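You operate a simulated robot arm through the tools that you are given. There is no shell and no other tool.

Carry out the task below with a simulated robot arm. There is one attempt and no reset: what you move stays moved.

TASK
Screw the grey cap on the open jar and stand it in the grey tray.
Fine: clamp it in the twist gauge while you screw, then open the clamp; use the empty pocket.

The check looks at the end state, three seconds after you hand in, the way a careful person would. Anything else that was tipped, shoved, dropped, spilled or broken makes it a failure. Lids that push on must go on centred and level and be pressed home; caps that screw on are set level and turned clockwise until they are tight.

THE ROBOT
A 7-joint arm with a two-finger parallel gripper, fixed in place. Base frame: the origin is at the foot of the arm, x ahead of it, y to its left, z up; the work surface is at about z = 760. Units: mm, rad, N and s.
With the tool pointing down near the work surface it reaches from about 300 to 700 mm from the base axis. Its first joint turns from -1.152 to 1.152 rad. Payload 1.57 kg.
Tool frame: the origin (TCP) lies between the finger pads and is the grasp point; the fingertips stand 30 mm ahead of it; z points along the fingers, y is the line along which they close. The gripper opens to 110 mm. The fingers are 24 mm wide and 12 mm thick; the gripper's body (48 by 112 mm) begins 78 mm behind the TCP.
Orientation is that of the tool frame in the base frame, as a unit quaternion [w, x, y, z]. With the fingers straight down and closing along the base's y, the tool's x points along the base's -x, its y along +y and its z along -z.

THE INTERFACE
- The arm moves only by the tool step_arm. Its argument "plan" is a list of rows, each an object of numbers (a shift or turn left out is 0, a gripper value left out holds the last): "rx", "ry", "rz": the turn, a rotation vector about the base's x, y, z in rad; "tx", "ty", "tz": the shift along the base's x, y, z in mm; "hand": the closure, from 0 (fully open) to 1 (shut). In form: [{"rx": .., "ry": .., "rz": .., "tx": .., "ty": .., "tz": .., "hand": ..}, ...]. A call has 1 to 20 rows; each row is the pose to reach, as a shift and turn from the pose commanded when the call began. A row lasts 0.2 s, in which the tool goes at most 50 mm and 0.15 rad; a call with a longer step from one row to the next is refused whole, and so is a gripper value outside its range. A pose out of reach is approached as far as the arm can. The call stops where the force on the tool passes 90 N (or 10 N more than at its start, if that is more) or the arm is blocked; 0.2 s more then pass. The fingers move at their own pace (about 108 mm/s each) and stop on an object; they squeeze with about 21 N. The grip force told is the motor's: it shows also when the fingers shut on nothing. Time passes only in rows, and 0.2 s behind the last, so rows that repeat a pose let the fingers close. It gives the time, the measured TCP pose, the force on the tool (base axes), the opening and the grip force at its end, in the units of the frame above (readings bear some noise), with the torque about the TCP (base axes, N m) and any sound that the robot's microphone picked up.
- Cameras (640 x 400 px; columns grow to the right, rows downward): "scene" is fixed at [153.2, -387.3, 1396.9]; the picture's right is [0.85, -0.52, 0.00], its down [-0.33, -0.54, -0.77] and it looks along [0.40, 0.66, -0.64] (base axes); focal length 320 px, centre (320, 200). "wrist" rides on the gripper at [70, 16, -141] in the tool frame; the picture's right is [-0.23, 0.97, 0.00], its down [-0.86, -0.20, -0.48] and it looks along [-0.47, -0.11, 0.88] (tool axes); focal length 222 px, centre (320, 200). There is no depth. A picture from a camera that has moved, and an enlarged one, comes with that camera's place and axes in the base frame and with its lens.
- capture(camera): a new picture of that camera. It takes no simulated time.
- inspect(camera, box): a new picture of the part [left, top, right, bottom] of that camera's present view, enlarged. It takes no simulated time.
- hand_in(): hands the job in; it is judged then, once.

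Places have to be worked out from the pictures, the camera data and where the tool is seen. Open the gripper and draw the arm clear of the work before you hand the job in, unless the task says otherwise.

The tools are called by a JSON object that holds its "name" and its "arguments". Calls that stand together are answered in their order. step_arm: Moves the arm, as the interface text tells. Its arguments: {"type":"object","properties":{"plan":{"type":"array"}},"required":["plan"]} The other tools are called the same way: capture (camera) takes a picture; inspect (camera, box) takes an enlarged picture of a part of a camera's view; hand_in () hands the job in.

At the start:

```text
clock: 0.0
eef_pos: [299.5, 135.3, 1115.6]
orientation: [0.0, 0.001, 1.0, 0.0]
contact_force: [0.1, 1.2, -0.2]
ft_torque: [0.0, 0.03, 0.01]
width: 110.1
grip_force: 0.1
```

scene: 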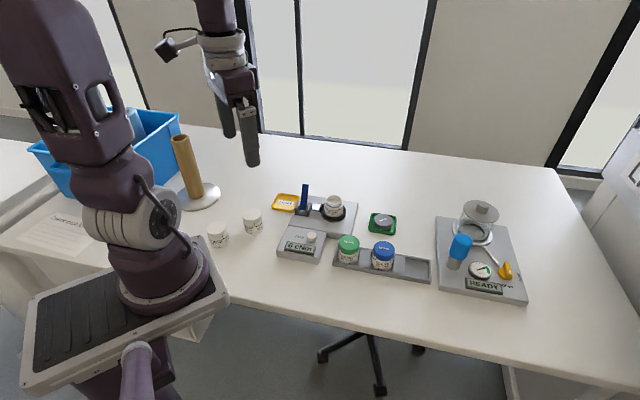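
wrist: 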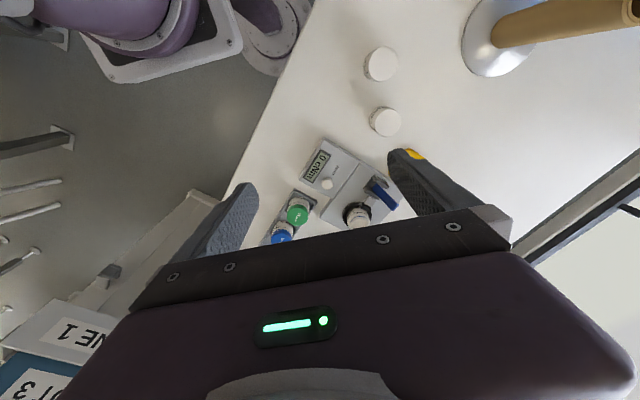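

I start by looking closer at the work: the gauge, the jars in the grey tray, the green tray with a dark cap.

{"name": "inspect", "arguments": {"camera": "scene", "box": [260, 170, 420, 270]}}

{"name": "inspect", "arguments": {"camera": "scene", "box": [320, 210, 440, 285]}}

{"name": "inspect", "arguments": {"camera": "scene", "box": [420, 190, 540, 310]}}

{"name": "inspect", "arguments": {"camera": "scene", "box": [160, 120, 300, 260]}}

{"name": "inspect", "arguments": {"camera": "wrist", "box": [240, 120, 420, 250]}}

```text
4.00 times, centred on (340, 220) of scene
camera zoom: at [153.2, -387.3, 1396.9], right [0.85, -0.52, 0.0], down [-0.33, -0.54, -0.77], along [0.4, 0.66, -0.64], focal length 1278 px, centre (240, 120)
```

zoom: 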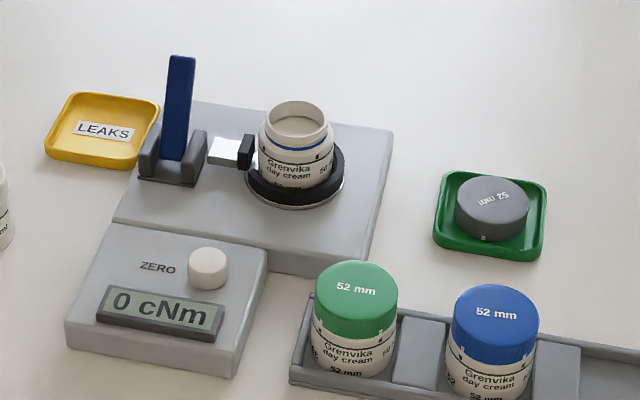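

```text
5.33 times, centred on (380, 248) of scene
camera zoom: at [153.2, -387.3, 1396.9], right [0.85, -0.52, 0.0], down [-0.33, -0.54, -0.77], along [0.4, 0.66, -0.64], focal length 1704 px, centre (0, -53)
```

zoom: 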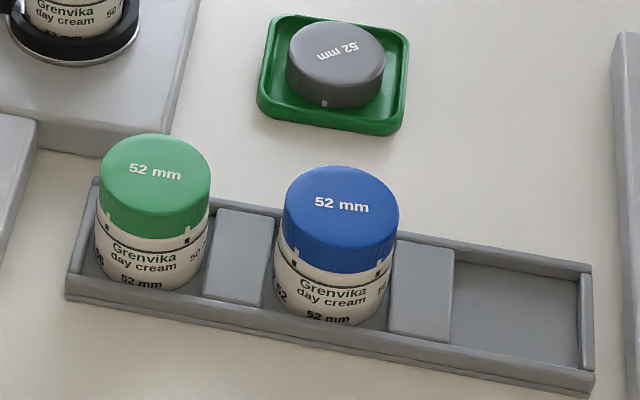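

```text
3.33 times, centred on (480, 250) of scene
camera zoom: at [153.2, -387.3, 1396.9], right [0.85, -0.52, 0.0], down [-0.33, -0.54, -0.77], along [0.4, 0.66, -0.64], focal length 1065 px, centre (-213, 33)
```

zoom: 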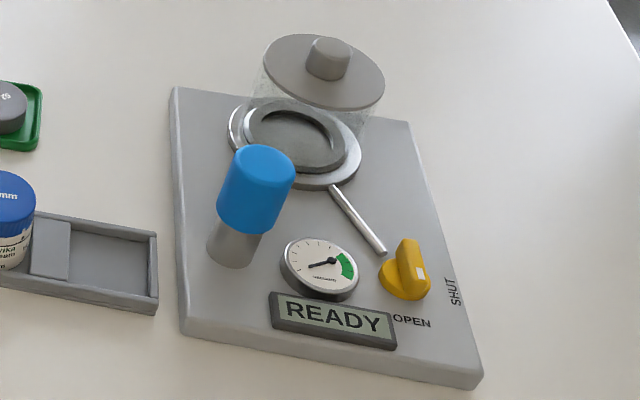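

```text
2.86 times, centred on (230, 190) of scene
camera zoom: at [153.2, -387.3, 1396.9], right [0.85, -0.52, 0.0], down [-0.33, -0.54, -0.77], along [0.4, 0.66, -0.64], focal length 913 px, centre (577, 229)
```

zoom: 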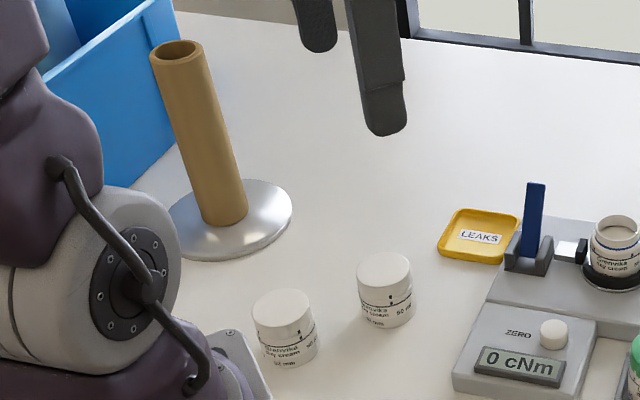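

```text
3.08 times, centred on (330, 185) of wrist
camera zoom: at [230.0, 151.4, 1259.7], right [0.23, 0.97, 0.0], down [0.86, -0.2, 0.48], along [0.47, -0.11, -0.88], focal length 684 px, centre (289, 246)
```

zoom: 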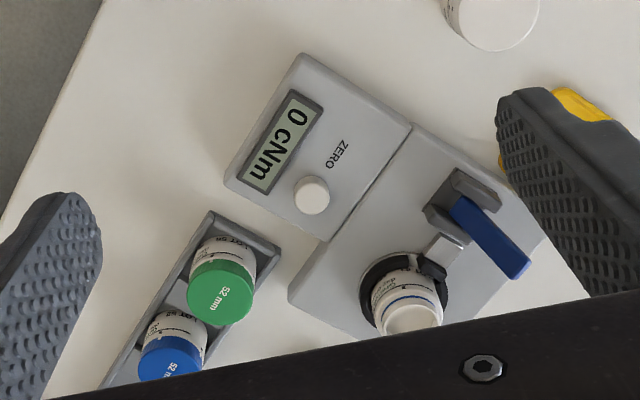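

The jar already stands in the gauge with the lever upright; I estimate the jar at about (535,164), cap at (640,75), empty pocket at (615,-86). I move the hand to hover for a closer wrist view.

{"name": "step_arm", "arguments": {"plan": [{"tx": 30, "ty": 11, "tz": -23, "hand": 0}, {"tx": 60, "ty": 22, "tz": -46}, {"tx": 90, "ty": 33, "tz": -69}, {"tx": 120, "ty": 44, "tz": -92}, {"tx": 150, "ty": 55, "tz": -110}, {"tx": 150, "ty": 55, "tz": -110}]}}

{"name": "capture", "arguments": {"camera": "wrist"}}

{"name": "inspect", "arguments": {"camera": "wrist", "box": [230, 80, 410, 250]}}

```text
clock: 1.4
eef_pos: [449.4, 190.9, 1007.5]
orientation: [0.0, 0.0, 1.0, 0.0]
contact_force: [-0.9, -0.7, 0.3]
ft_torque: [0.0, 0.03, -0.01]
width: 109.7
grip_force: 0.0
```

```text
taken
camera wrist: at [380.2, 206.3, 1149.0], right [0.23, 0.97, 0.0], down [0.86, -0.2, 0.48], along [0.47, -0.11, -0.88], focal length 222 px, centre (320, 200)
```

wrist: 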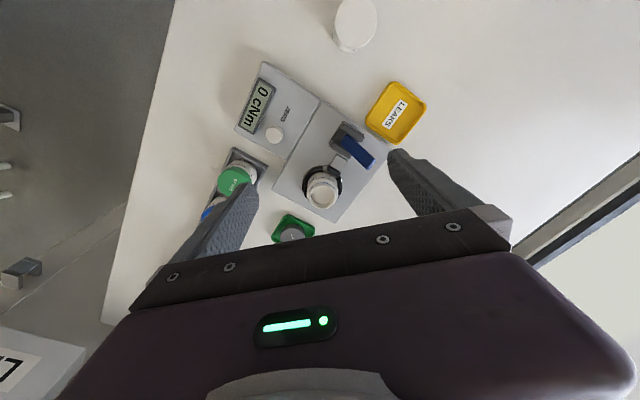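

```text
2.35 times, centred on (320, 165) of wrist
camera zoom: at [380.2, 206.3, 1149.0], right [0.23, 0.97, 0.0], down [0.86, -0.2, 0.48], along [0.47, -0.11, -0.88], focal length 523 px, centre (320, 282)
```

zoom: 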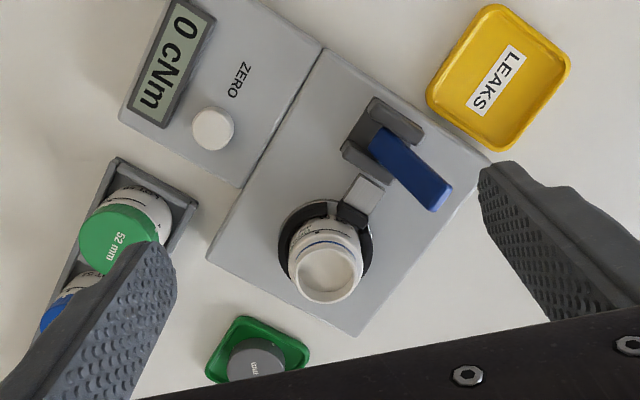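

The view is clear; I enlarge the clamp and the jar to read the mechanism.

{"name": "inspect", "arguments": {"camera": "wrist", "box": [290, 115, 390, 220]}}

{"name": "inspect", "arguments": {"camera": "scene", "box": [290, 175, 360, 225]}}

{"name": "inspect", "arguments": {"camera": "scene", "box": [362, 205, 404, 240]}}

```text
3.81 times, centred on (340, 168) of wrist
camera zoom: at [380.2, 206.3, 1149.0], right [0.23, 0.97, 0.0], down [0.86, -0.2, 0.48], along [0.47, -0.11, -0.88], focal length 846 px, centre (244, 324)
```

zoom: 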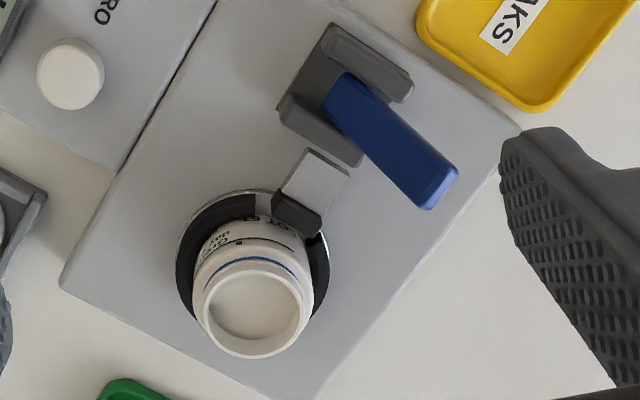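

```text
8.00 times, centred on (325, 200) of scene
camera zoom: at [153.2, -387.2, 1396.9], right [0.85, -0.52, 0.0], down [-0.33, -0.54, -0.77], along [0.4, 0.66, -0.64], focal length 2556 px, centre (280, 200)
```

zoom: 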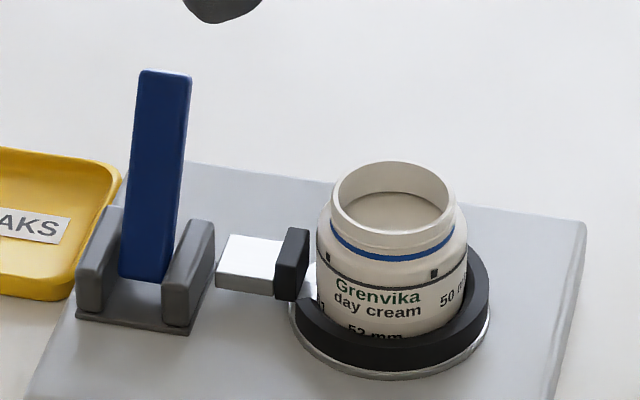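

```text
11.43 times, centred on (383, 222) of scene
camera zoom: at [153.2, -387.2, 1396.9], right [0.85, -0.52, 0.0], down [-0.33, -0.54, -0.77], along [0.4, 0.66, -0.64], focal length 3651 px, centre (-400, -57)
```

zoom: 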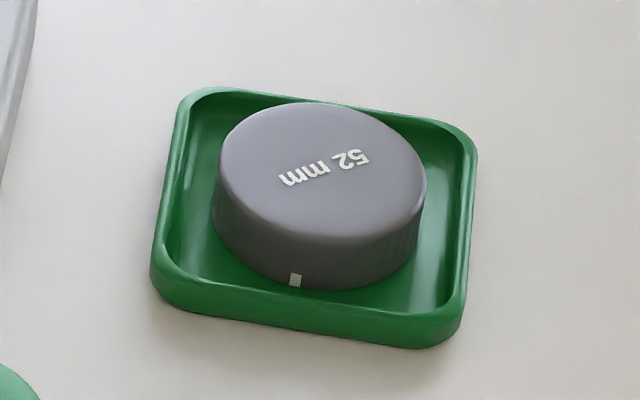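

The lever sits between two cheeks and leans away to the far side (open), with a gap between jaw and jar. I check how marks on the finished jars line up, and the gap at the jaw.

{"name": "inspect", "arguments": {"camera": "scene", "box": [334, 230, 402, 276]}}

{"name": "inspect", "arguments": {"camera": "scene", "box": [294, 190, 334, 220]}}

{"name": "inspect", "arguments": {"camera": "scene", "box": [275, 220, 335, 265]}}

{"name": "inspect", "arguments": {"camera": "wrist", "box": [310, 130, 350, 160]}}

{"name": "inspect", "arguments": {"camera": "scene", "box": [200, 200, 280, 250]}}

```text
8.70 times, centred on (368, 253) of scene
camera zoom: at [153.2, -387.2, 1396.9], right [0.85, -0.52, 0.0], down [-0.33, -0.54, -0.77], along [0.4, 0.66, -0.64], focal length 2778 px, centre (-97, -261)
```

zoom: 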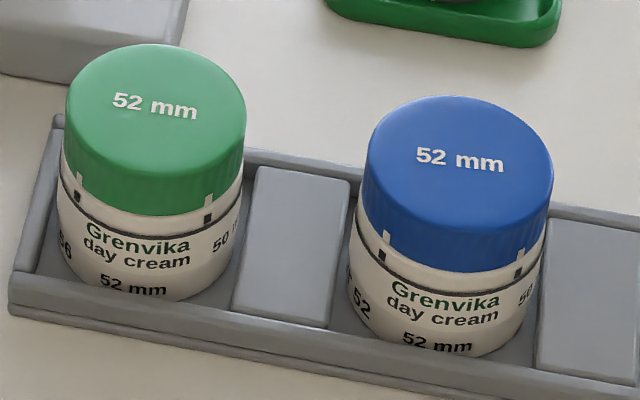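

```text
13.33 times, centred on (314, 205) of scene
camera zoom: at [153.2, -387.2, 1396.9], right [0.85, -0.52, 0.0], down [-0.33, -0.54, -0.77], along [0.4, 0.66, -0.64], focal length 4260 px, centre (400, 133)
```

zoom: 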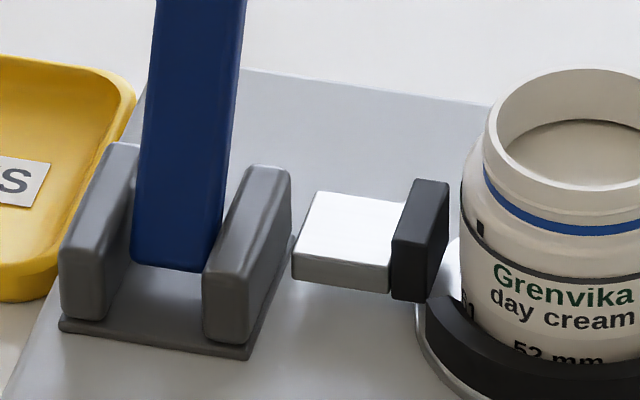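

```text
8.89 times, centred on (305, 242) of scene
camera zoom: at [153.2, -387.2, 1396.9], right [0.85, -0.52, 0.0], down [-0.33, -0.54, -0.77], along [0.4, 0.66, -0.64], focal length 2840 px, centre (453, -178)
```

zoom: 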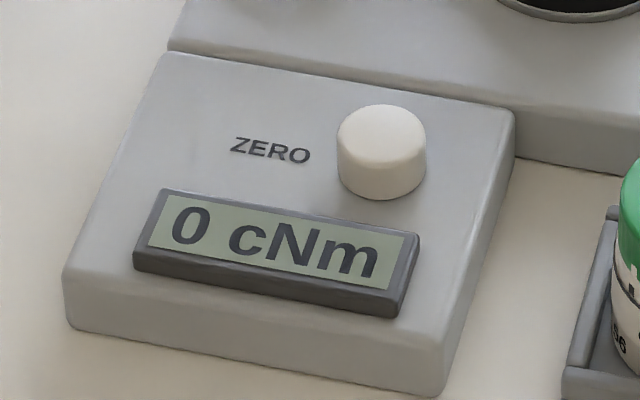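

```text
13.33 times, centred on (330, 145) of wrist
camera zoom: at [380.2, 206.3, 1149.0], right [0.23, 0.97, 0.0], down [0.86, -0.2, 0.48], along [0.47, -0.11, -0.88], focal length 2962 px, centre (187, 933)
```

zoom: 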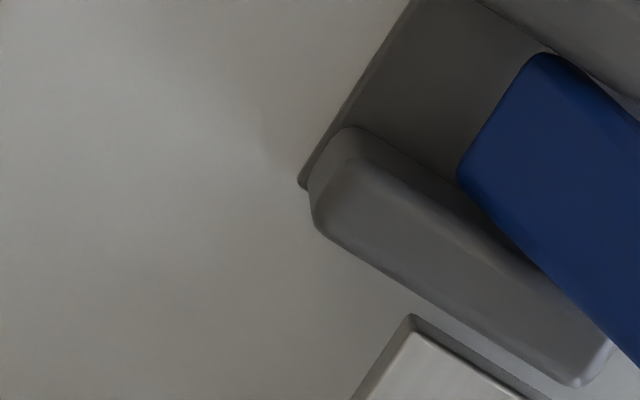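

```text
8.00 times, centred on (240, 225) of scene
camera zoom: at [153.2, -387.2, 1396.9], right [0.85, -0.52, 0.0], down [-0.33, -0.54, -0.77], along [0.4, 0.66, -0.64], focal length 2556 px, centre (960, 0)
```

zoom: 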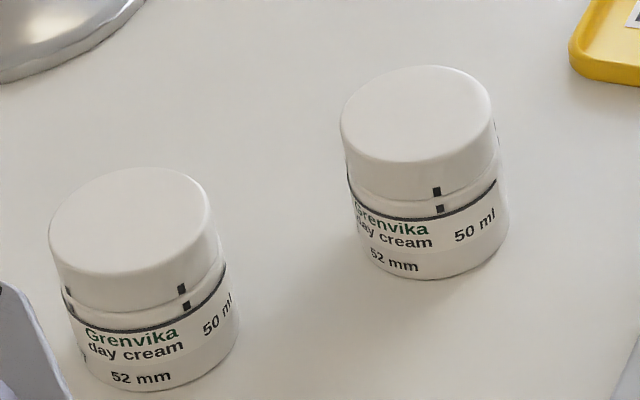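

Finished jars show the cap marks standing right over the jar ticks, so that is my tightness check. The gauge is turned about 45°, the lever leans ~25° toward (+x,+y), and I go to its far side with closed fingers turned 45° to push it toward (-x,-y).

{"name": "step_arm", "arguments": {"plan": [{"tx": 15, "ty": 18, "rz": 0.14, "hand": 1}, {"tx": 30, "ty": 36, "rz": 0.28}, {"tx": 45, "ty": 54, "rz": 0.42}, {"tx": 60, "ty": 72, "rz": 0.56}, {"tx": 77, "ty": 89, "rz": 0.7}, {"tx": 77, "ty": 89, "rz": 0.785}, {"tx": 77, "ty": 89, "tz": -40, "rz": 0.785}, {"tx": 77, "ty": 89, "tz": -80, "rz": 0.785}, {"tx": 77, "ty": 89, "tz": -80, "rz": 0.785}]}}

{"name": "capture", "arguments": {"camera": "wrist"}}

{"name": "inspect", "arguments": {"camera": "scene", "box": [260, 130, 400, 230]}}

```text
clock: 3.4
eef_pos: [527.8, 278.8, 927.6]
orientation: [0.0, -0.382, 0.924, -0.001]
contact_force: [-0.6, -0.2, 1.3]
ft_torque: [-0.01, 0.01, 0.0]
width: 0.2
grip_force: 20.7
```

```text
taken
camera wrist: at [466.1, 241.4, 1069.7], right [-0.53, 0.85, 0.0], down [0.75, 0.46, 0.48], along [0.41, 0.25, -0.88], focal length 222 px, centre (320, 200)
```

wrist: 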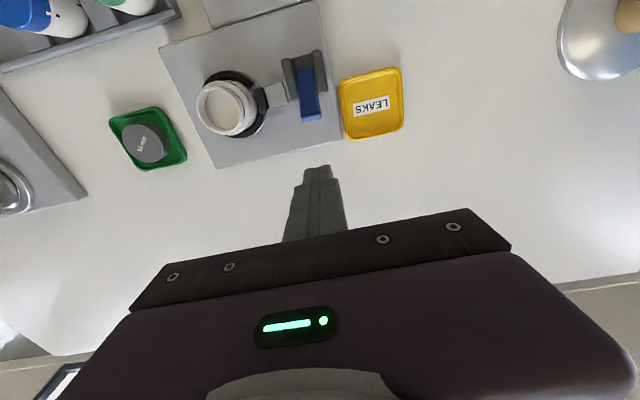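

```text
4.00 times, centred on (330, 180) of scene
camera zoom: at [153.2, -387.3, 1396.9], right [0.85, -0.52, 0.0], down [-0.33, -0.54, -0.77], along [0.4, 0.66, -0.64], focal length 1278 px, centre (280, 280)
```

zoom: 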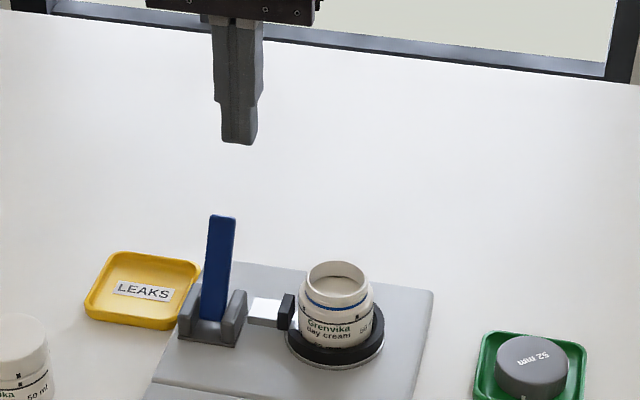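

This view is nearly square to the gauge; I enlarge it to locate lever, jar and cap accurately.

{"name": "inspect", "arguments": {"camera": "wrist", "box": [180, 40, 350, 150]}}

{"name": "inspect", "arguments": {"camera": "wrist", "box": [100, 95, 200, 180]}}

```text
3.64 times, centred on (265, 95) of wrist
camera zoom: at [466.1, 241.4, 1069.7], right [-0.53, 0.85, 0.0], down [0.75, 0.46, 0.48], along [0.41, 0.25, -0.88], focal length 808 px, centre (520, 582)
```

zoom: 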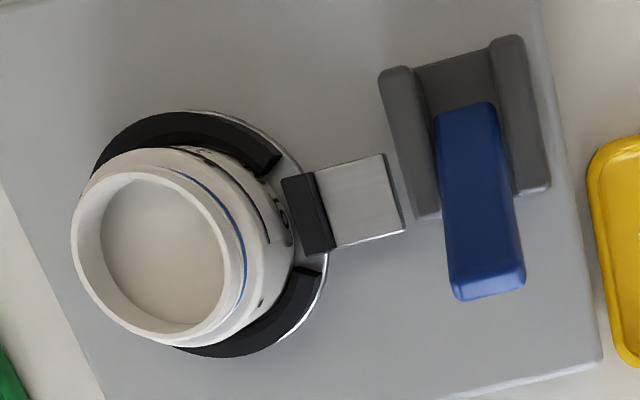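

```text
4.71 times, centred on (150, 138) of wrist
camera zoom: at [466.1, 241.4, 1069.7], right [-0.53, 0.85, 0.0], down [0.75, 0.46, 0.48], along [0.41, 0.25, -0.88], focal length 1045 px, centre (1120, 494)
```

zoom: 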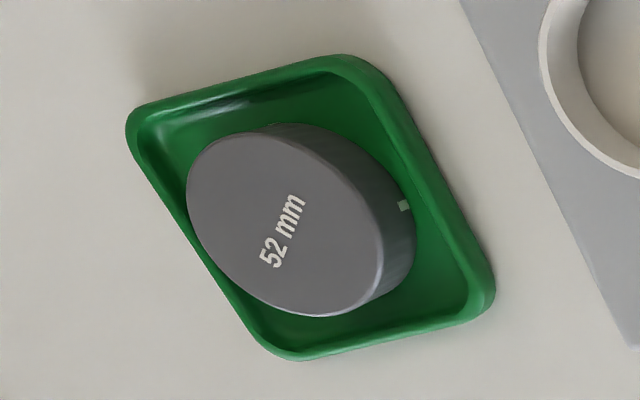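

I lower beside the lever's far face (tips at ~828) and ease toward it.

{"name": "step_arm", "arguments": {"plan": [{"tz": -35}, {"tz": -69}, {"tx": -7, "ty": -7, "tz": -69}, {"tx": -13, "ty": -13, "tz": -69}, {"tx": -16, "ty": -16, "tz": -69}, {"tx": -19, "ty": -19, "tz": -69}, {"tx": -22, "ty": -22, "tz": -69}, {"tx": -25, "ty": -25, "tz": -69}]}}

{"name": "inspect", "arguments": {"camera": "scene", "box": [280, 160, 370, 230]}}

```text
clock: 5.2
eef_pos: [501.1, 253.5, 858.6]
orientation: [-0.002, -0.382, 0.924, 0.0]
contact_force: [0.7, 0.5, -0.5]
ft_torque: [0.03, 0.02, 0.0]
width: 0.0
grip_force: 20.5
```

```text
5.71 times, centred on (325, 195) of scene
camera zoom: at [153.2, -387.2, 1396.9], right [0.85, -0.52, 0.0], down [-0.33, -0.54, -0.77], along [0.4, 0.66, -0.64], focal length 1826 px, centre (291, 229)
```

zoom: 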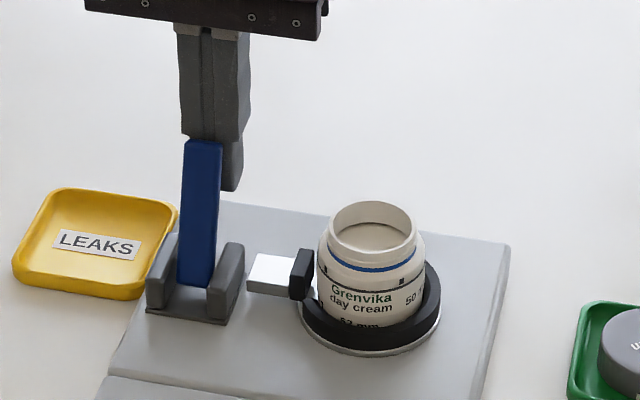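

No contact force yet; I push on in small steps of about 4 mm toward (-x,-y).

{"name": "step_arm", "arguments": {"plan": [{"tx": -5, "ty": 0}, {"tx": -8, "ty": -3}, {"tx": -11, "ty": -6}, {"tx": -14, "ty": -9}, {"tx": -17, "ty": -12}]}}

{"name": "inspect", "arguments": {"camera": "scene", "box": [280, 160, 370, 230]}}

```text
clock: 6.4
eef_pos: [486.0, 244.6, 862.7]
orientation: [0.006, -0.383, 0.924, 0.001]
contact_force: [13.0, 2.9, 75.6]
ft_torque: [-0.72, 0.73, 0.09]
width: 0.0
grip_force: 20.8
```

```text
5.71 times, centred on (325, 195) of scene
camera zoom: at [152.3, -387.8, 1396.9], right [0.85, -0.52, 0.0], down [-0.33, -0.54, -0.77], along [0.4, 0.66, -0.63], focal length 1826 px, centre (291, 229)
```

zoom: 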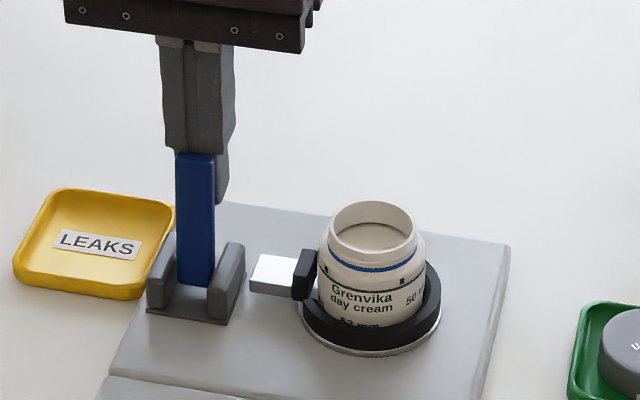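

The lever is moving but its top caught under the ledge of the fingers (75 N upward). I back off slightly, raise by about 13 mm and then push on.

{"name": "step_arm", "arguments": {"plan": [{"tx": 2, "ty": 2, "tz": 4}, {"tx": 3, "ty": 3, "tz": 9}, {"tx": 3, "ty": 3, "tz": 13}, {"tx": 3, "ty": 3, "tz": 13}]}}

{"name": "inspect", "arguments": {"camera": "scene", "box": [280, 160, 370, 230]}}

{"name": "inspect", "arguments": {"camera": "wrist", "box": [230, 60, 390, 220]}}

```text
clock: 7.4
eef_pos: [486.4, 245.6, 871.5]
orientation: [-0.001, -0.384, 0.923, 0.0]
contact_force: [-0.7, 0.5, 0.3]
ft_torque: [0.03, -0.01, 0.01]
width: 0.0
grip_force: 20.8
```

```text
5.71 times, centred on (325, 195) of scene
camera zoom: at [153.2, -387.3, 1396.9], right [0.85, -0.52, 0.0], down [-0.33, -0.54, -0.77], along [0.4, 0.66, -0.64], focal length 1826 px, centre (291, 229)
```

zoom: 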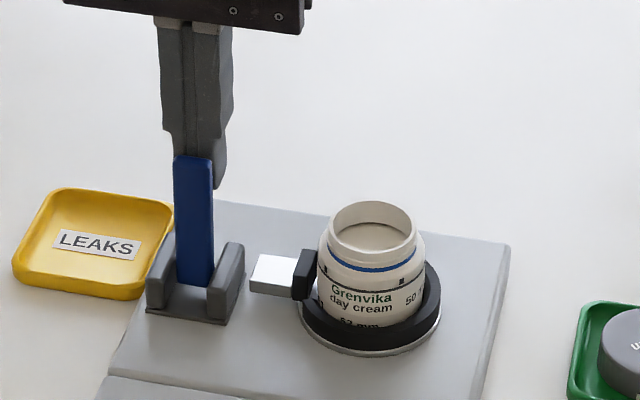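

```text
2.50 times, centred on (310, 140) of wrist
camera zoom: at [426.1, 207.3, 1013.6], right [-0.53, 0.85, 0.0], down [0.75, 0.46, 0.48], along [0.41, 0.25, -0.88], focal length 555 px, centre (345, 350)
```

zoom: 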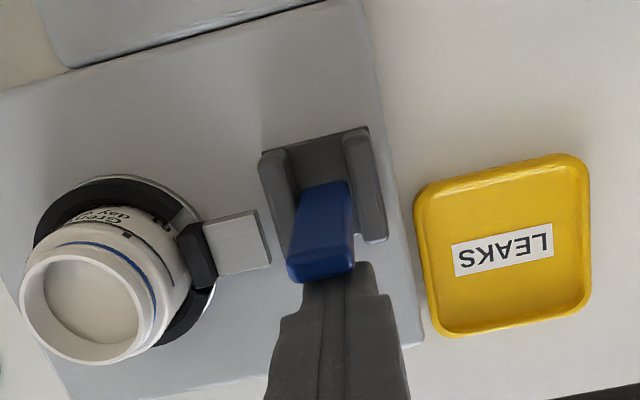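

The lever follows and the jaw advances toward the jar, so the direction is right. I push on.

{"name": "step_arm", "arguments": {"plan": [{"tx": -4, "ty": -4}, {"tx": -8, "ty": -8}, {"tx": -12, "ty": -12}, {"tx": -16, "ty": -16}, {"tx": -20, "ty": -20}]}}

{"name": "inspect", "arguments": {"camera": "scene", "box": [280, 160, 370, 230]}}

{"name": "inspect", "arguments": {"camera": "wrist", "box": [230, 60, 390, 220]}}

```text
clock: 8.6
eef_pos: [467.7, 224.8, 870.8]
orientation: [0.0, -0.383, 0.924, -0.001]
contact_force: [0.1, 1.0, -0.4]
ft_torque: [0.01, 0.0, 0.01]
width: 0.0
grip_force: 20.7
```

```text
5.71 times, centred on (325, 195) of scene
camera zoom: at [153.2, -387.2, 1396.9], right [0.85, -0.52, 0.0], down [-0.33, -0.54, -0.77], along [0.4, 0.66, -0.64], focal length 1826 px, centre (291, 229)
```

zoom: 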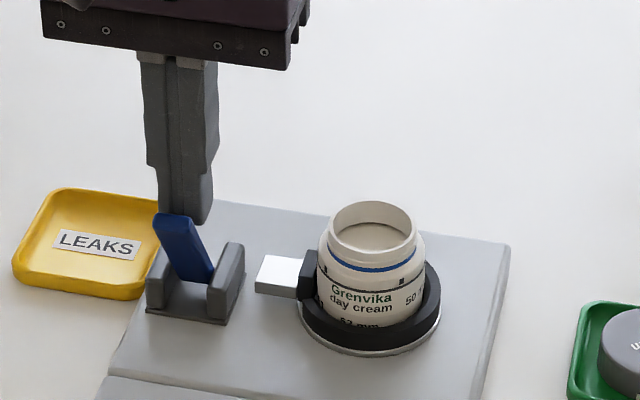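

```text
2.50 times, centred on (310, 140) of wrist
camera zoom: at [406.7, 186.9, 1013.3], right [-0.53, 0.85, 0.0], down [0.75, 0.46, 0.48], along [0.41, 0.25, -0.88], focal length 555 px, centre (345, 350)
```

zoom: 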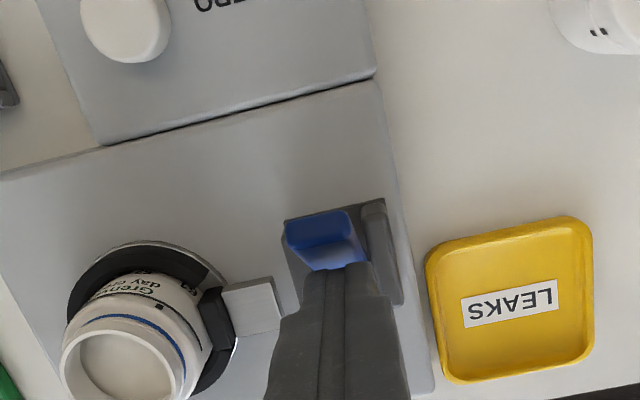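

The jaw now reaches the jar and the lever is past vertical; I continue until it meets its stop, lowering a little to stay on its face.

{"name": "step_arm", "arguments": {"plan": [{"tx": -3, "ty": -3, "tz": -3}, {"tx": -6, "ty": -6, "tz": -6}, {"tx": -9, "ty": -9, "tz": -9}, {"tx": -12, "ty": -12, "tz": -12}, {"tx": -15, "ty": -15, "tz": -15}]}}

{"name": "inspect", "arguments": {"camera": "scene", "box": [280, 160, 370, 230]}}

{"name": "inspect", "arguments": {"camera": "wrist", "box": [230, 60, 390, 220]}}

```text
clock: 9.6
eef_pos: [467.8, 225.9, 867.8]
orientation: [0.022, -0.385, 0.923, 0.007]
contact_force: [4.0, 4.4, 3.0]
ft_torque: [0.19, 0.01, 0.01]
width: 0.0
grip_force: 21.0
stopped in row 4: the force on the tool passed its limit at 93 N (the readings are from after the stop); the commanded pose is now the measured one
```

```text
5.71 times, centred on (325, 195) of scene
camera zoom: at [153.1, -387.2, 1397.0], right [0.85, -0.52, 0.0], down [-0.33, -0.54, -0.77], along [0.4, 0.66, -0.64], focal length 1826 px, centre (291, 229)
```

zoom: 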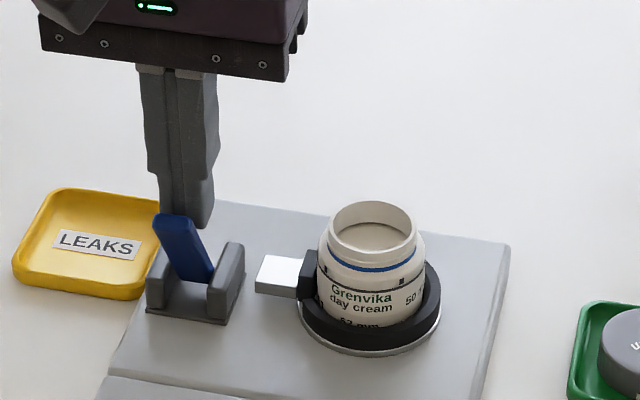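

```text
2.50 times, centred on (310, 140) of wrist
camera zoom: at [402.8, 182.9, 1006.2], right [-0.53, 0.85, 0.01], down [0.73, 0.45, 0.52], along [0.43, 0.28, -0.86], focal length 555 px, centre (345, 350)
```

zoom: 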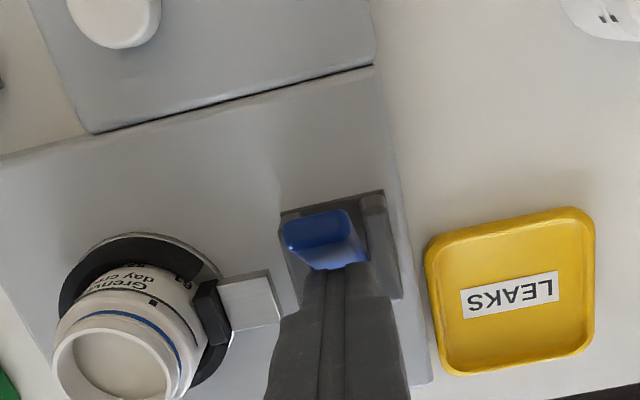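

The lever hit its stop (93 N) and the jaw is against the jar: clamped, and the gauge has not moved. I back off, level the tool again, rise and go look at the cap.

{"name": "step_arm", "arguments": {"plan": [{"tx": 6, "ty": 6, "tz": 2, "rx": -0.015, "ry": 0.018}, {"tx": 8, "ty": 8, "tz": 30, "rx": -0.03, "ry": 0.035, "rz": -0.005}, {"tx": 8, "ty": 8, "tz": 60, "rx": -0.03, "ry": 0.035, "rz": -0.005}, {"tx": 30, "ty": -30, "tz": 65, "rx": -0.03, "ry": 0.035, "rz": -0.005}, {"tx": 50, "ty": -70, "tz": 65, "rx": -0.03, "ry": 0.035, "rz": -0.005}, {"tx": 72, "ty": -110, "tz": 65, "rx": -0.03, "ry": 0.035, "rz": -0.005}, {"tx": 92, "ty": -150, "tz": 60, "rx": -0.03, "ry": 0.035, "rz": -0.005}, {"tx": 113, "ty": -184, "tz": 52, "rx": -0.03, "ry": 0.035, "rz": -0.005, "hand": 0}, {"tx": 113, "ty": -184, "tz": 52, "rx": -0.03, "ry": 0.035, "rz": -0.005, "hand": 0}, {"tx": 113, "ty": -184, "tz": 52, "rx": -0.03, "ry": 0.035, "rz": -0.005, "hand": 0}]}}

{"name": "capture", "arguments": {"camera": "wrist"}}

{"name": "inspect", "arguments": {"camera": "scene", "box": [280, 160, 370, 230]}}

```text
clock: 11.8
eef_pos: [582.0, 40.7, 919.1]
orientation: [-0.002, -0.382, 0.924, -0.001]
contact_force: [0.2, 0.1, 0.0]
ft_torque: [-0.03, -0.02, 0.0]
width: 110.0
grip_force: 0.0
```

```text
taken
camera wrist: at [522.0, 3.5, 1062.2], right [-0.53, 0.85, 0.0], down [0.75, 0.46, 0.47], along [0.4, 0.25, -0.88], focal length 222 px, centre (320, 200)
```

wrist: 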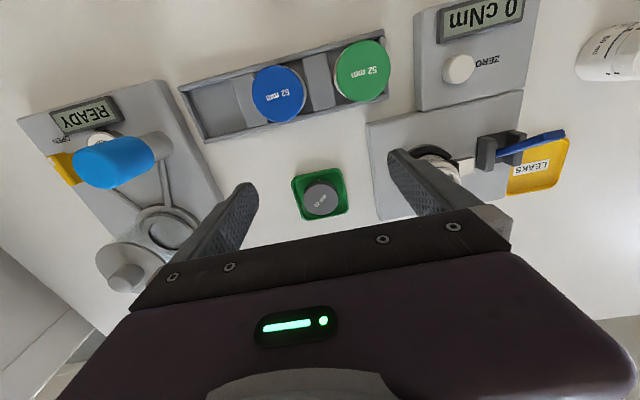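

```text
5.71 times, centred on (325, 195) of scene
camera zoom: at [153.2, -387.3, 1396.9], right [0.85, -0.52, 0.0], down [-0.33, -0.54, -0.77], along [0.4, 0.66, -0.64], focal length 1826 px, centre (291, 229)
```

zoom: 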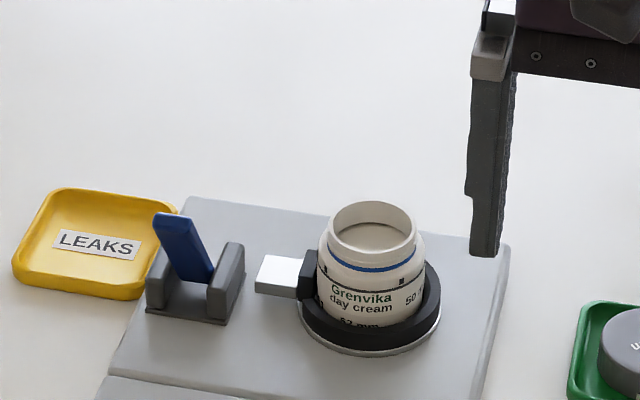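

The lever stays shut. The cap is at the image centre; I enlarge it, plus the empty pocket, and the gauge reading.

{"name": "inspect", "arguments": {"camera": "wrist", "box": [285, 160, 355, 225]}}

{"name": "inspect", "arguments": {"camera": "wrist", "box": [170, 30, 400, 150]}}

{"name": "inspect", "arguments": {"camera": "scene", "box": [275, 220, 335, 265]}}

```text
6.15 times, centred on (320, 192) of wrist
camera zoom: at [522.0, 3.5, 1062.2], right [-0.53, 0.85, 0.0], down [0.75, 0.46, 0.47], along [0.4, 0.25, -0.88], focal length 1367 px, centre (320, 246)
```

zoom: 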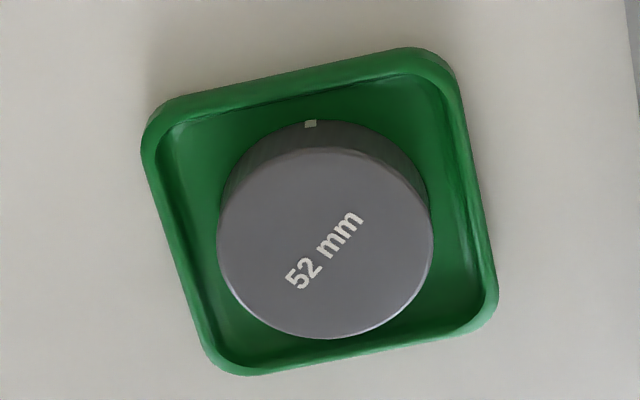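

```text
2.78 times, centred on (285, 90) of wrist
camera zoom: at [522.0, 3.5, 1062.2], right [-0.53, 0.85, 0.0], down [0.75, 0.46, 0.47], along [0.4, 0.25, -0.88], focal length 618 px, centre (417, 506)
```

zoom: 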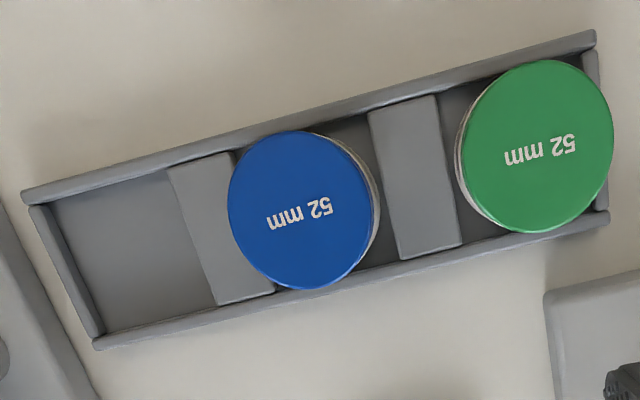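

```text
8.89 times, centred on (305, 242) of scene
camera zoom: at [153.2, -387.3, 1396.9], right [0.85, -0.52, 0.0], down [-0.33, -0.54, -0.77], along [0.4, 0.66, -0.64], focal length 2840 px, centre (453, -178)
```

zoom: 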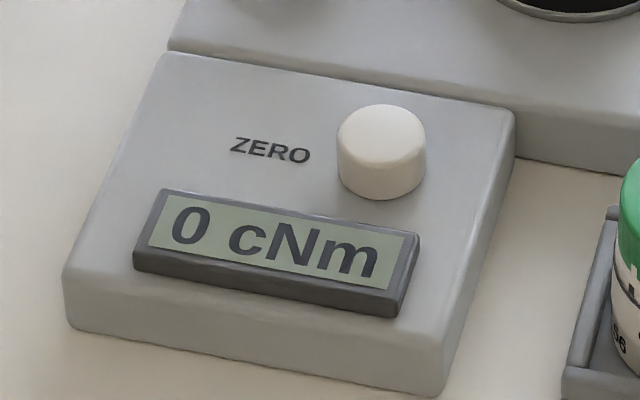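

Gauge reads 0. To calibrate the two cameras against each other, I look at the fingertips (whose position I know) in the scene view.

{"name": "inspect", "arguments": {"camera": "scene", "box": [330, 110, 450, 240]}}

```text
3.08 times, centred on (390, 175) of scene
camera zoom: at [153.2, -387.3, 1396.9], right [0.85, -0.52, 0.0], down [-0.33, -0.54, -0.77], along [0.4, 0.66, -0.64], focal length 983 px, centre (105, 277)
```

zoom: 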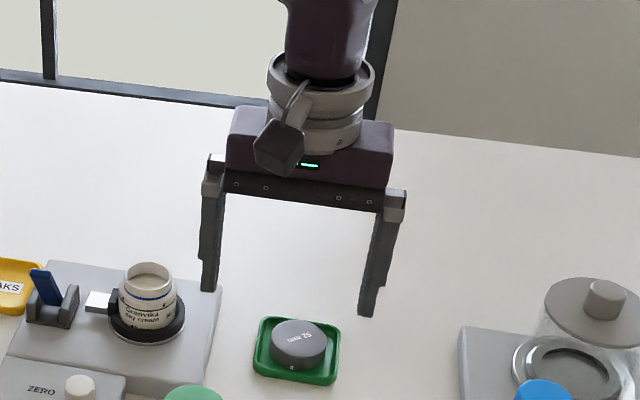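

The two views disagree by some mm, so I hover close above the cap where the wrist view is most reliable.

{"name": "step_arm", "arguments": {"plan": [{"tx": 20, "ty": 12, "tz": -18}, {"tx": 40, "ty": 24, "tz": -40}, {"tx": 65, "ty": 38, "tz": -65}, {"tx": 65, "ty": 38, "tz": -84}, {"tx": 65, "ty": 38, "tz": -84}]}}

{"name": "inspect", "arguments": {"camera": "wrist", "box": [220, 100, 420, 225]}}

{"name": "inspect", "arguments": {"camera": "scene", "box": [340, 180, 430, 240]}}

```text
clock: 12.9
eef_pos: [646.0, 78.6, 834.9]
orientation: [-0.002, -0.382, 0.924, -0.001]
contact_force: [0.6, -0.5, -1.0]
ft_torque: [0.01, 0.01, -0.03]
width: 110.0
grip_force: 0.1
```

```text
3.20 times, centred on (320, 162) of wrist
camera zoom: at [586.6, 41.2, 977.3], right [-0.53, 0.85, 0.0], down [0.75, 0.46, 0.47], along [0.4, 0.25, -0.88], focal length 711 px, centre (320, 320)
```

zoom: 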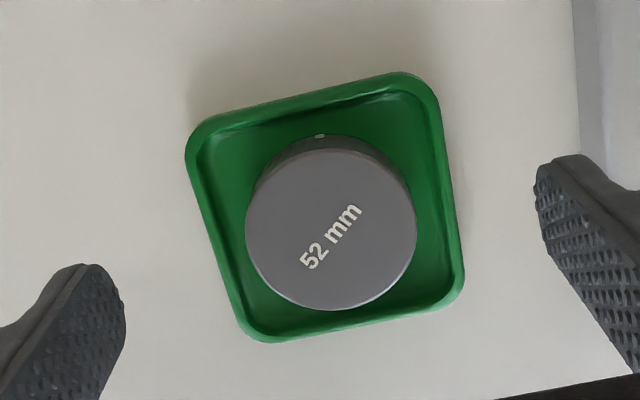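

```text
6.67 times, centred on (385, 210) of scene
camera zoom: at [153.2, -387.3, 1396.9], right [0.85, -0.52, 0.0], down [-0.33, -0.54, -0.77], along [0.4, 0.66, -0.64], focal length 2130 px, centre (-113, 133)
```

zoom: 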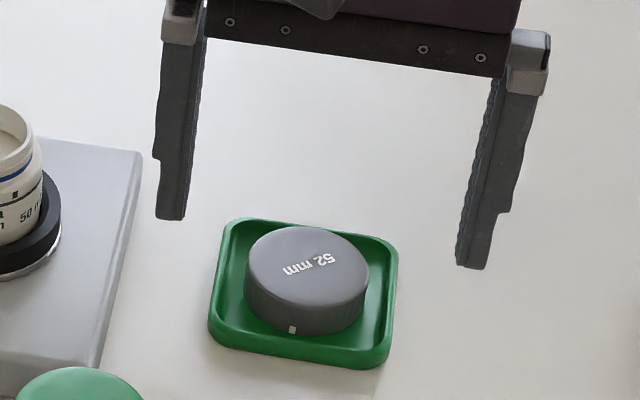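

Here the cap centre comes out near (649,84), top about z=778. I turn the hand back to closing along y above that point and check again.

{"name": "step_arm", "arguments": {"plan": [{"tx": 3, "ty": 5.4, "rz": -0.14}, {"tx": 3, "ty": 5.4, "rz": -0.28}, {"tx": 3, "ty": 5.4, "rz": -0.42}, {"tx": 3, "ty": 5.4, "rz": -0.56}, {"tx": 3, "ty": 5.4, "rz": -0.7}, {"tx": 3, "ty": 5.4, "rz": -0.785, "hand": 0.3}, {"tx": 3, "ty": 5.4, "rz": -0.785, "hand": 0.3}]}}

{"name": "inspect", "arguments": {"camera": "wrist", "box": [220, 100, 420, 225]}}

{"name": "inspect", "arguments": {"camera": "scene", "box": [340, 180, 430, 240]}}

```text
clock: 14.6
eef_pos: [648.0, 84.6, 834.8]
orientation: [-0.002, 0.002, 1.0, 0.0]
contact_force: [-0.6, 0.2, 0.3]
ft_torque: [0.04, 0.01, 0.02]
width: 77.0
grip_force: 0.1
```

```text
3.20 times, centred on (320, 162) of wrist
camera zoom: at [579.8, 99.4, 977.3], right [0.23, 0.97, 0.0], down [0.86, -0.2, 0.47], along [0.46, -0.11, -0.88], focal length 711 px, centre (320, 320)
```

zoom: 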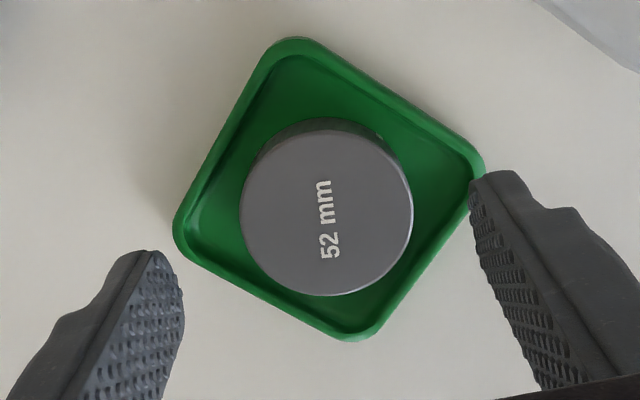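

```text
6.67 times, centred on (385, 210) of scene
camera zoom: at [153.2, -387.3, 1396.9], right [0.85, -0.52, 0.0], down [-0.33, -0.54, -0.77], along [0.4, 0.66, -0.64], focal length 2130 px, centre (-113, 133)
```

zoom: 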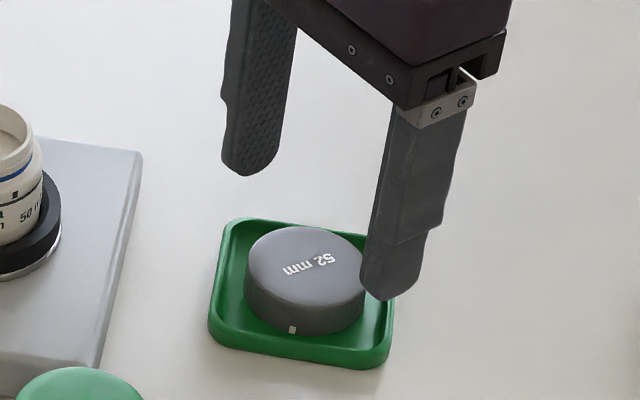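

Both views now agree: cap at (649.7,84.3). I descend with a 66 mm opening until the tips are about z=774, just above the tray's rim.

{"name": "step_arm", "arguments": {"plan": [{"tx": 1, "tz": -10, "hand": 0.4}, {"tx": 1, "tz": -20}, {"tx": 1, "tz": -26}, {"tx": 1, "tz": -31}, {"tx": 1, "tz": -31}]}}

{"name": "inspect", "arguments": {"camera": "scene", "box": [350, 190, 420, 240]}}

{"name": "inspect", "arguments": {"camera": "wrist", "box": [220, 100, 420, 225]}}

```text
clock: 15.8
eef_pos: [649.6, 84.0, 803.1]
orientation: [-0.002, 0.001, 1.0, 0.0]
contact_force: [-0.4, 0.1, 0.0]
ft_torque: [0.02, 0.01, 0.02]
width: 66.1
grip_force: 0.1
```

```text
8.00 times, centred on (385, 215) of scene
camera zoom: at [153.2, -387.3, 1396.9], right [0.85, -0.52, 0.0], down [-0.33, -0.54, -0.77], along [0.4, 0.66, -0.64], focal length 2556 px, centre (-200, 80)
```

zoom: 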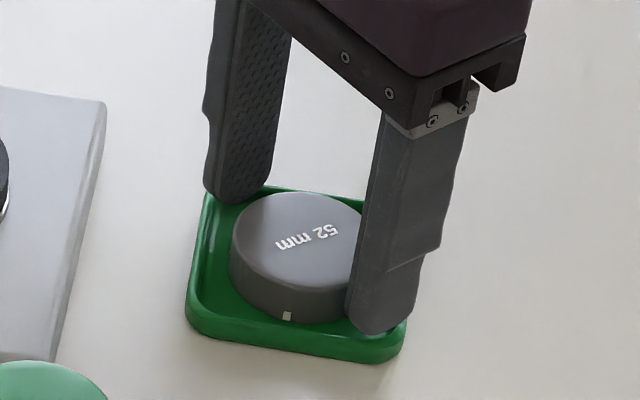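

```text
3.20 times, centred on (320, 162) of wrist
camera zoom: at [580.6, 99.9, 946.0], right [0.23, 0.97, 0.0], down [0.86, -0.2, 0.47], along [0.46, -0.11, -0.88], focal length 711 px, centre (320, 320)
```

zoom: 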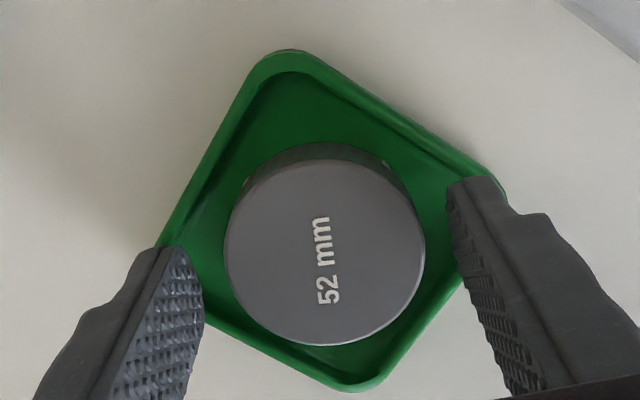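

The cap is well centred between the fingers (diagonal of the tray). I narrow the opening to ~57 mm and ease down 4 mm more for a better bite, watching force.

{"name": "step_arm", "arguments": {"plan": [{"hand": 0.482}, {"hand": 0.482}, {"tz": -1.5}, {"tz": -3}, {"tz": -4.5}, {"tz": -4.5}]}}

{"name": "inspect", "arguments": {"camera": "scene", "box": [360, 200, 410, 240]}}

{"name": "inspect", "arguments": {"camera": "wrist", "box": [250, 130, 390, 215]}}

```text
clock: 17.1
eef_pos: [650.6, 83.9, 801.4]
orientation: [-0.001, 0.0, 1.0, 0.001]
contact_force: [-5.0, 1.1, 17.9]
ft_torque: [-0.02, 0.14, -0.03]
width: 57.1
grip_force: 0.1
```

```text
10.00 times, centred on (385, 220) of scene
camera zoom: at [152.7, -387.3, 1397.0], right [0.85, -0.52, 0.0], down [-0.33, -0.54, -0.77], along [0.4, 0.66, -0.64], focal length 3195 px, centre (-330, 0)
```

zoom: 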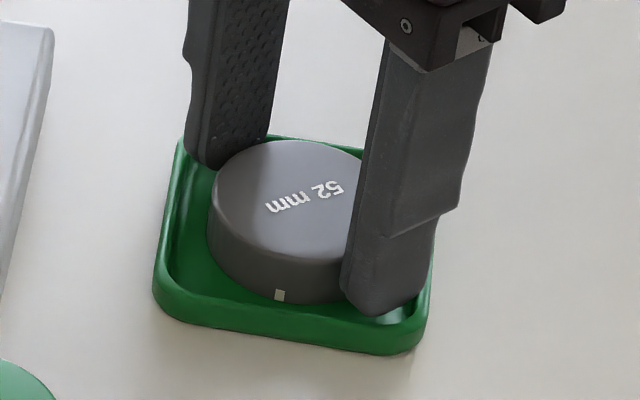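

```text
4.57 times, centred on (320, 172) of wrist
camera zoom: at [580.7, 99.9, 942.9], right [0.23, 0.97, 0.0], down [0.86, -0.2, 0.48], along [0.46, -0.11, -0.88], focal length 1015 px, centre (320, 326)
```

zoom: 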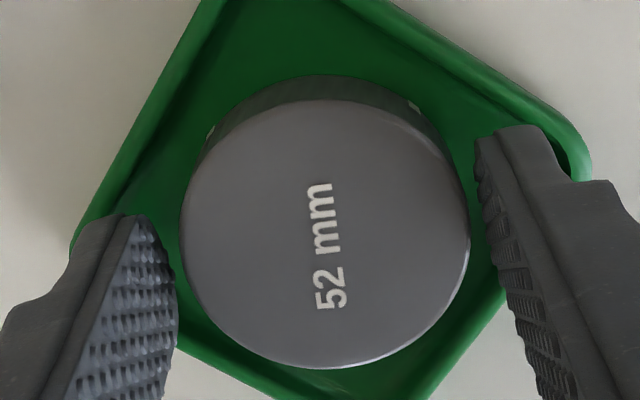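

The tips touched the rim (z≈771), so I lift ~1.5 mm off it and give a centring squeeze here.

{"name": "step_arm", "arguments": {"plan": [{"tz": 2.5}, {"tz": 4.5}, {"tz": 4.5, "hand": 0.7}, {"tz": 4.5, "hand": 0.7}, {"tz": 4.5, "hand": 0.7}]}}

{"name": "inspect", "arguments": {"camera": "wrist", "box": [250, 130, 390, 215]}}

```text
clock: 18.4
eef_pos: [649.5, 84.1, 804.9]
orientation: [-0.002, 0.001, 1.0, 0.0]
contact_force: [0.6, -0.3, -0.1]
ft_torque: [-0.04, 0.0, 0.01]
width: 49.5
grip_force: 20.7
```

```text
4.57 times, centred on (320, 172) of wrist
camera zoom: at [580.6, 99.7, 946.6], right [0.23, 0.97, 0.0], down [0.86, -0.2, 0.47], along [0.46, -0.11, -0.88], focal length 1015 px, centre (320, 326)
```

zoom: 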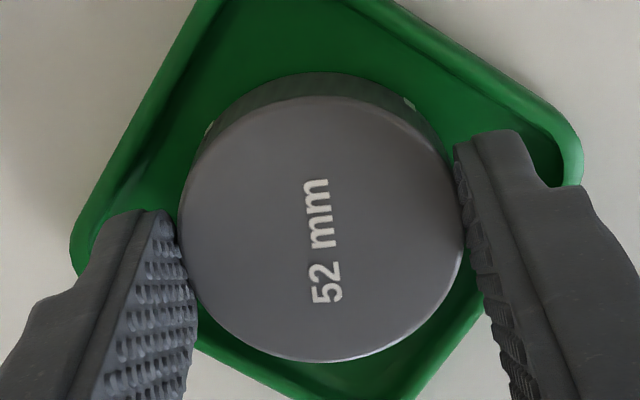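

The cap is 49.5 mm wide and now centred in y. I open, rise, and turn the hand +1.57 rad to gain clockwise travel, and to centre the other way.

{"name": "step_arm", "arguments": {"plan": [{"hand": 0.42}, {"hand": 0.42}, {"tz": 15}, {"tz": 30, "rz": 0.1}, {"tz": 30, "rz": 0.25}, {"tz": 30, "rz": 0.4}, {"tz": 30, "rz": 0.55}, {"tz": 30, "rz": 0.7}, {"tz": 30, "rz": 0.85}, {"tz": 30, "rz": 1.0}, {"tz": 30, "rz": 1.15}, {"tz": 30, "rz": 1.3}, {"tz": 30, "rz": 1.45}, {"tz": 30, "rz": 1.57}, {"tz": 30, "rz": 1.57}]}}

{"name": "inspect", "arguments": {"camera": "wrist", "box": [250, 110, 390, 215]}}

{"name": "capture", "arguments": {"camera": "scene"}}

```text
clock: 21.6
eef_pos: [650.2, 82.7, 832.8]
orientation: [-0.002, -0.707, 0.708, -0.001]
contact_force: [-0.2, -0.1, -0.2]
ft_torque: [0.02, 0.01, -0.04]
width: 63.9
grip_force: 0.1
```

```text
3.81 times, centred on (320, 162) of wrist
camera zoom: at [633.4, 14.4, 976.4], right [-0.97, 0.23, 0.0], down [0.2, 0.86, 0.47], along [0.11, 0.46, -0.88], focal length 846 px, centre (320, 343)
```

zoom: 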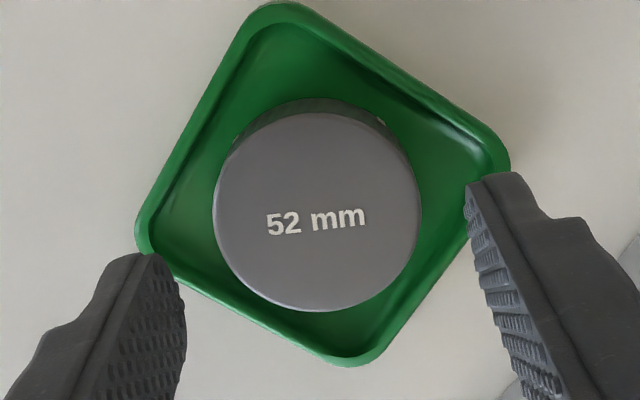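

```text
taken
```

scene: 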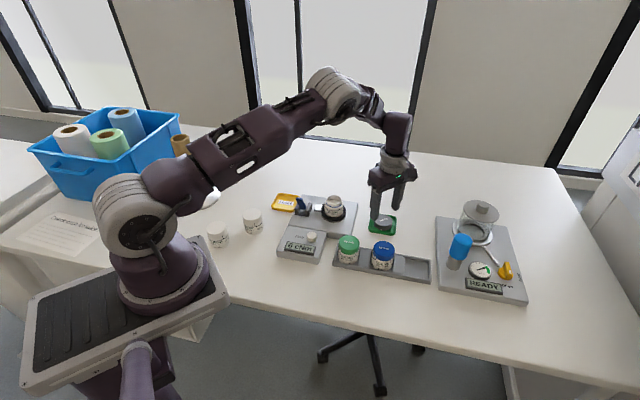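

Yaw +1.57 is reachable and the cap is centred below. I descend and grip it.

{"name": "step_arm", "arguments": {"plan": [{"tz": -15, "hand": 0.47}, {"tz": -25}, {"tz": -31}, {"tz": -31}, {"tz": -31, "hand": 0.8}, {"tz": -31, "hand": 0.8}, {"tz": -31, "hand": 0.8}]}}

{"name": "inspect", "arguments": {"camera": "wrist", "box": [250, 130, 390, 215]}}

{"name": "inspect", "arguments": {"camera": "scene", "box": [360, 200, 410, 240]}}

```text
clock: 23.1
eef_pos: [647.9, 84.2, 803.2]
orientation: [-0.002, -0.706, 0.708, -0.001]
contact_force: [0.8, 0.6, 0.0]
ft_torque: [0.03, -0.03, 0.01]
width: 49.8
grip_force: 21.0
```

```text
4.57 times, centred on (320, 172) of wrist
camera zoom: at [633.1, 14.5, 945.4], right [-0.97, 0.23, 0.0], down [0.2, 0.86, 0.47], along [0.11, 0.46, -0.88], focal length 1015 px, centre (320, 326)
```

zoom: 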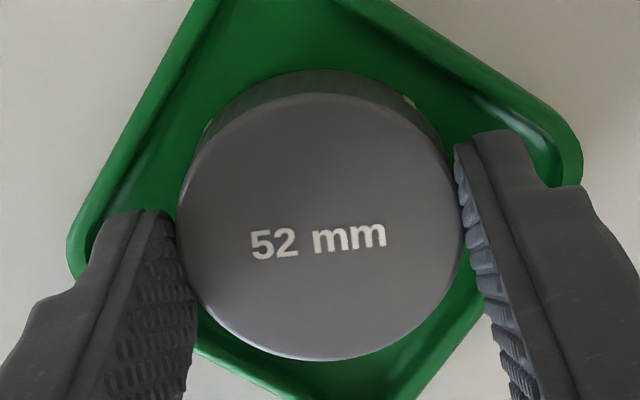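

```text
10.00 times, centred on (385, 220) of scene
camera zoom: at [153.2, -387.3, 1396.9], right [0.85, -0.52, 0.0], down [-0.33, -0.54, -0.77], along [0.4, 0.66, -0.64], focal length 3195 px, centre (-330, 0)
```

zoom: 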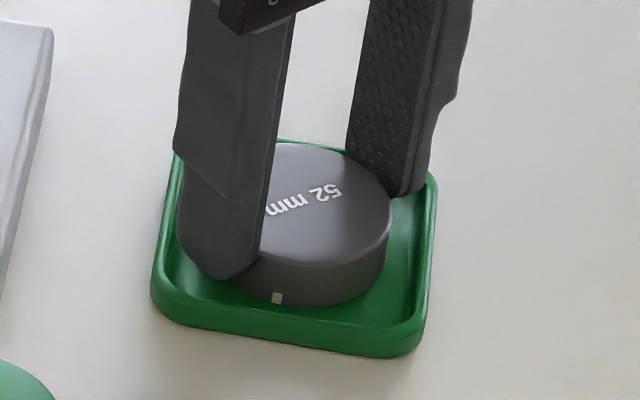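

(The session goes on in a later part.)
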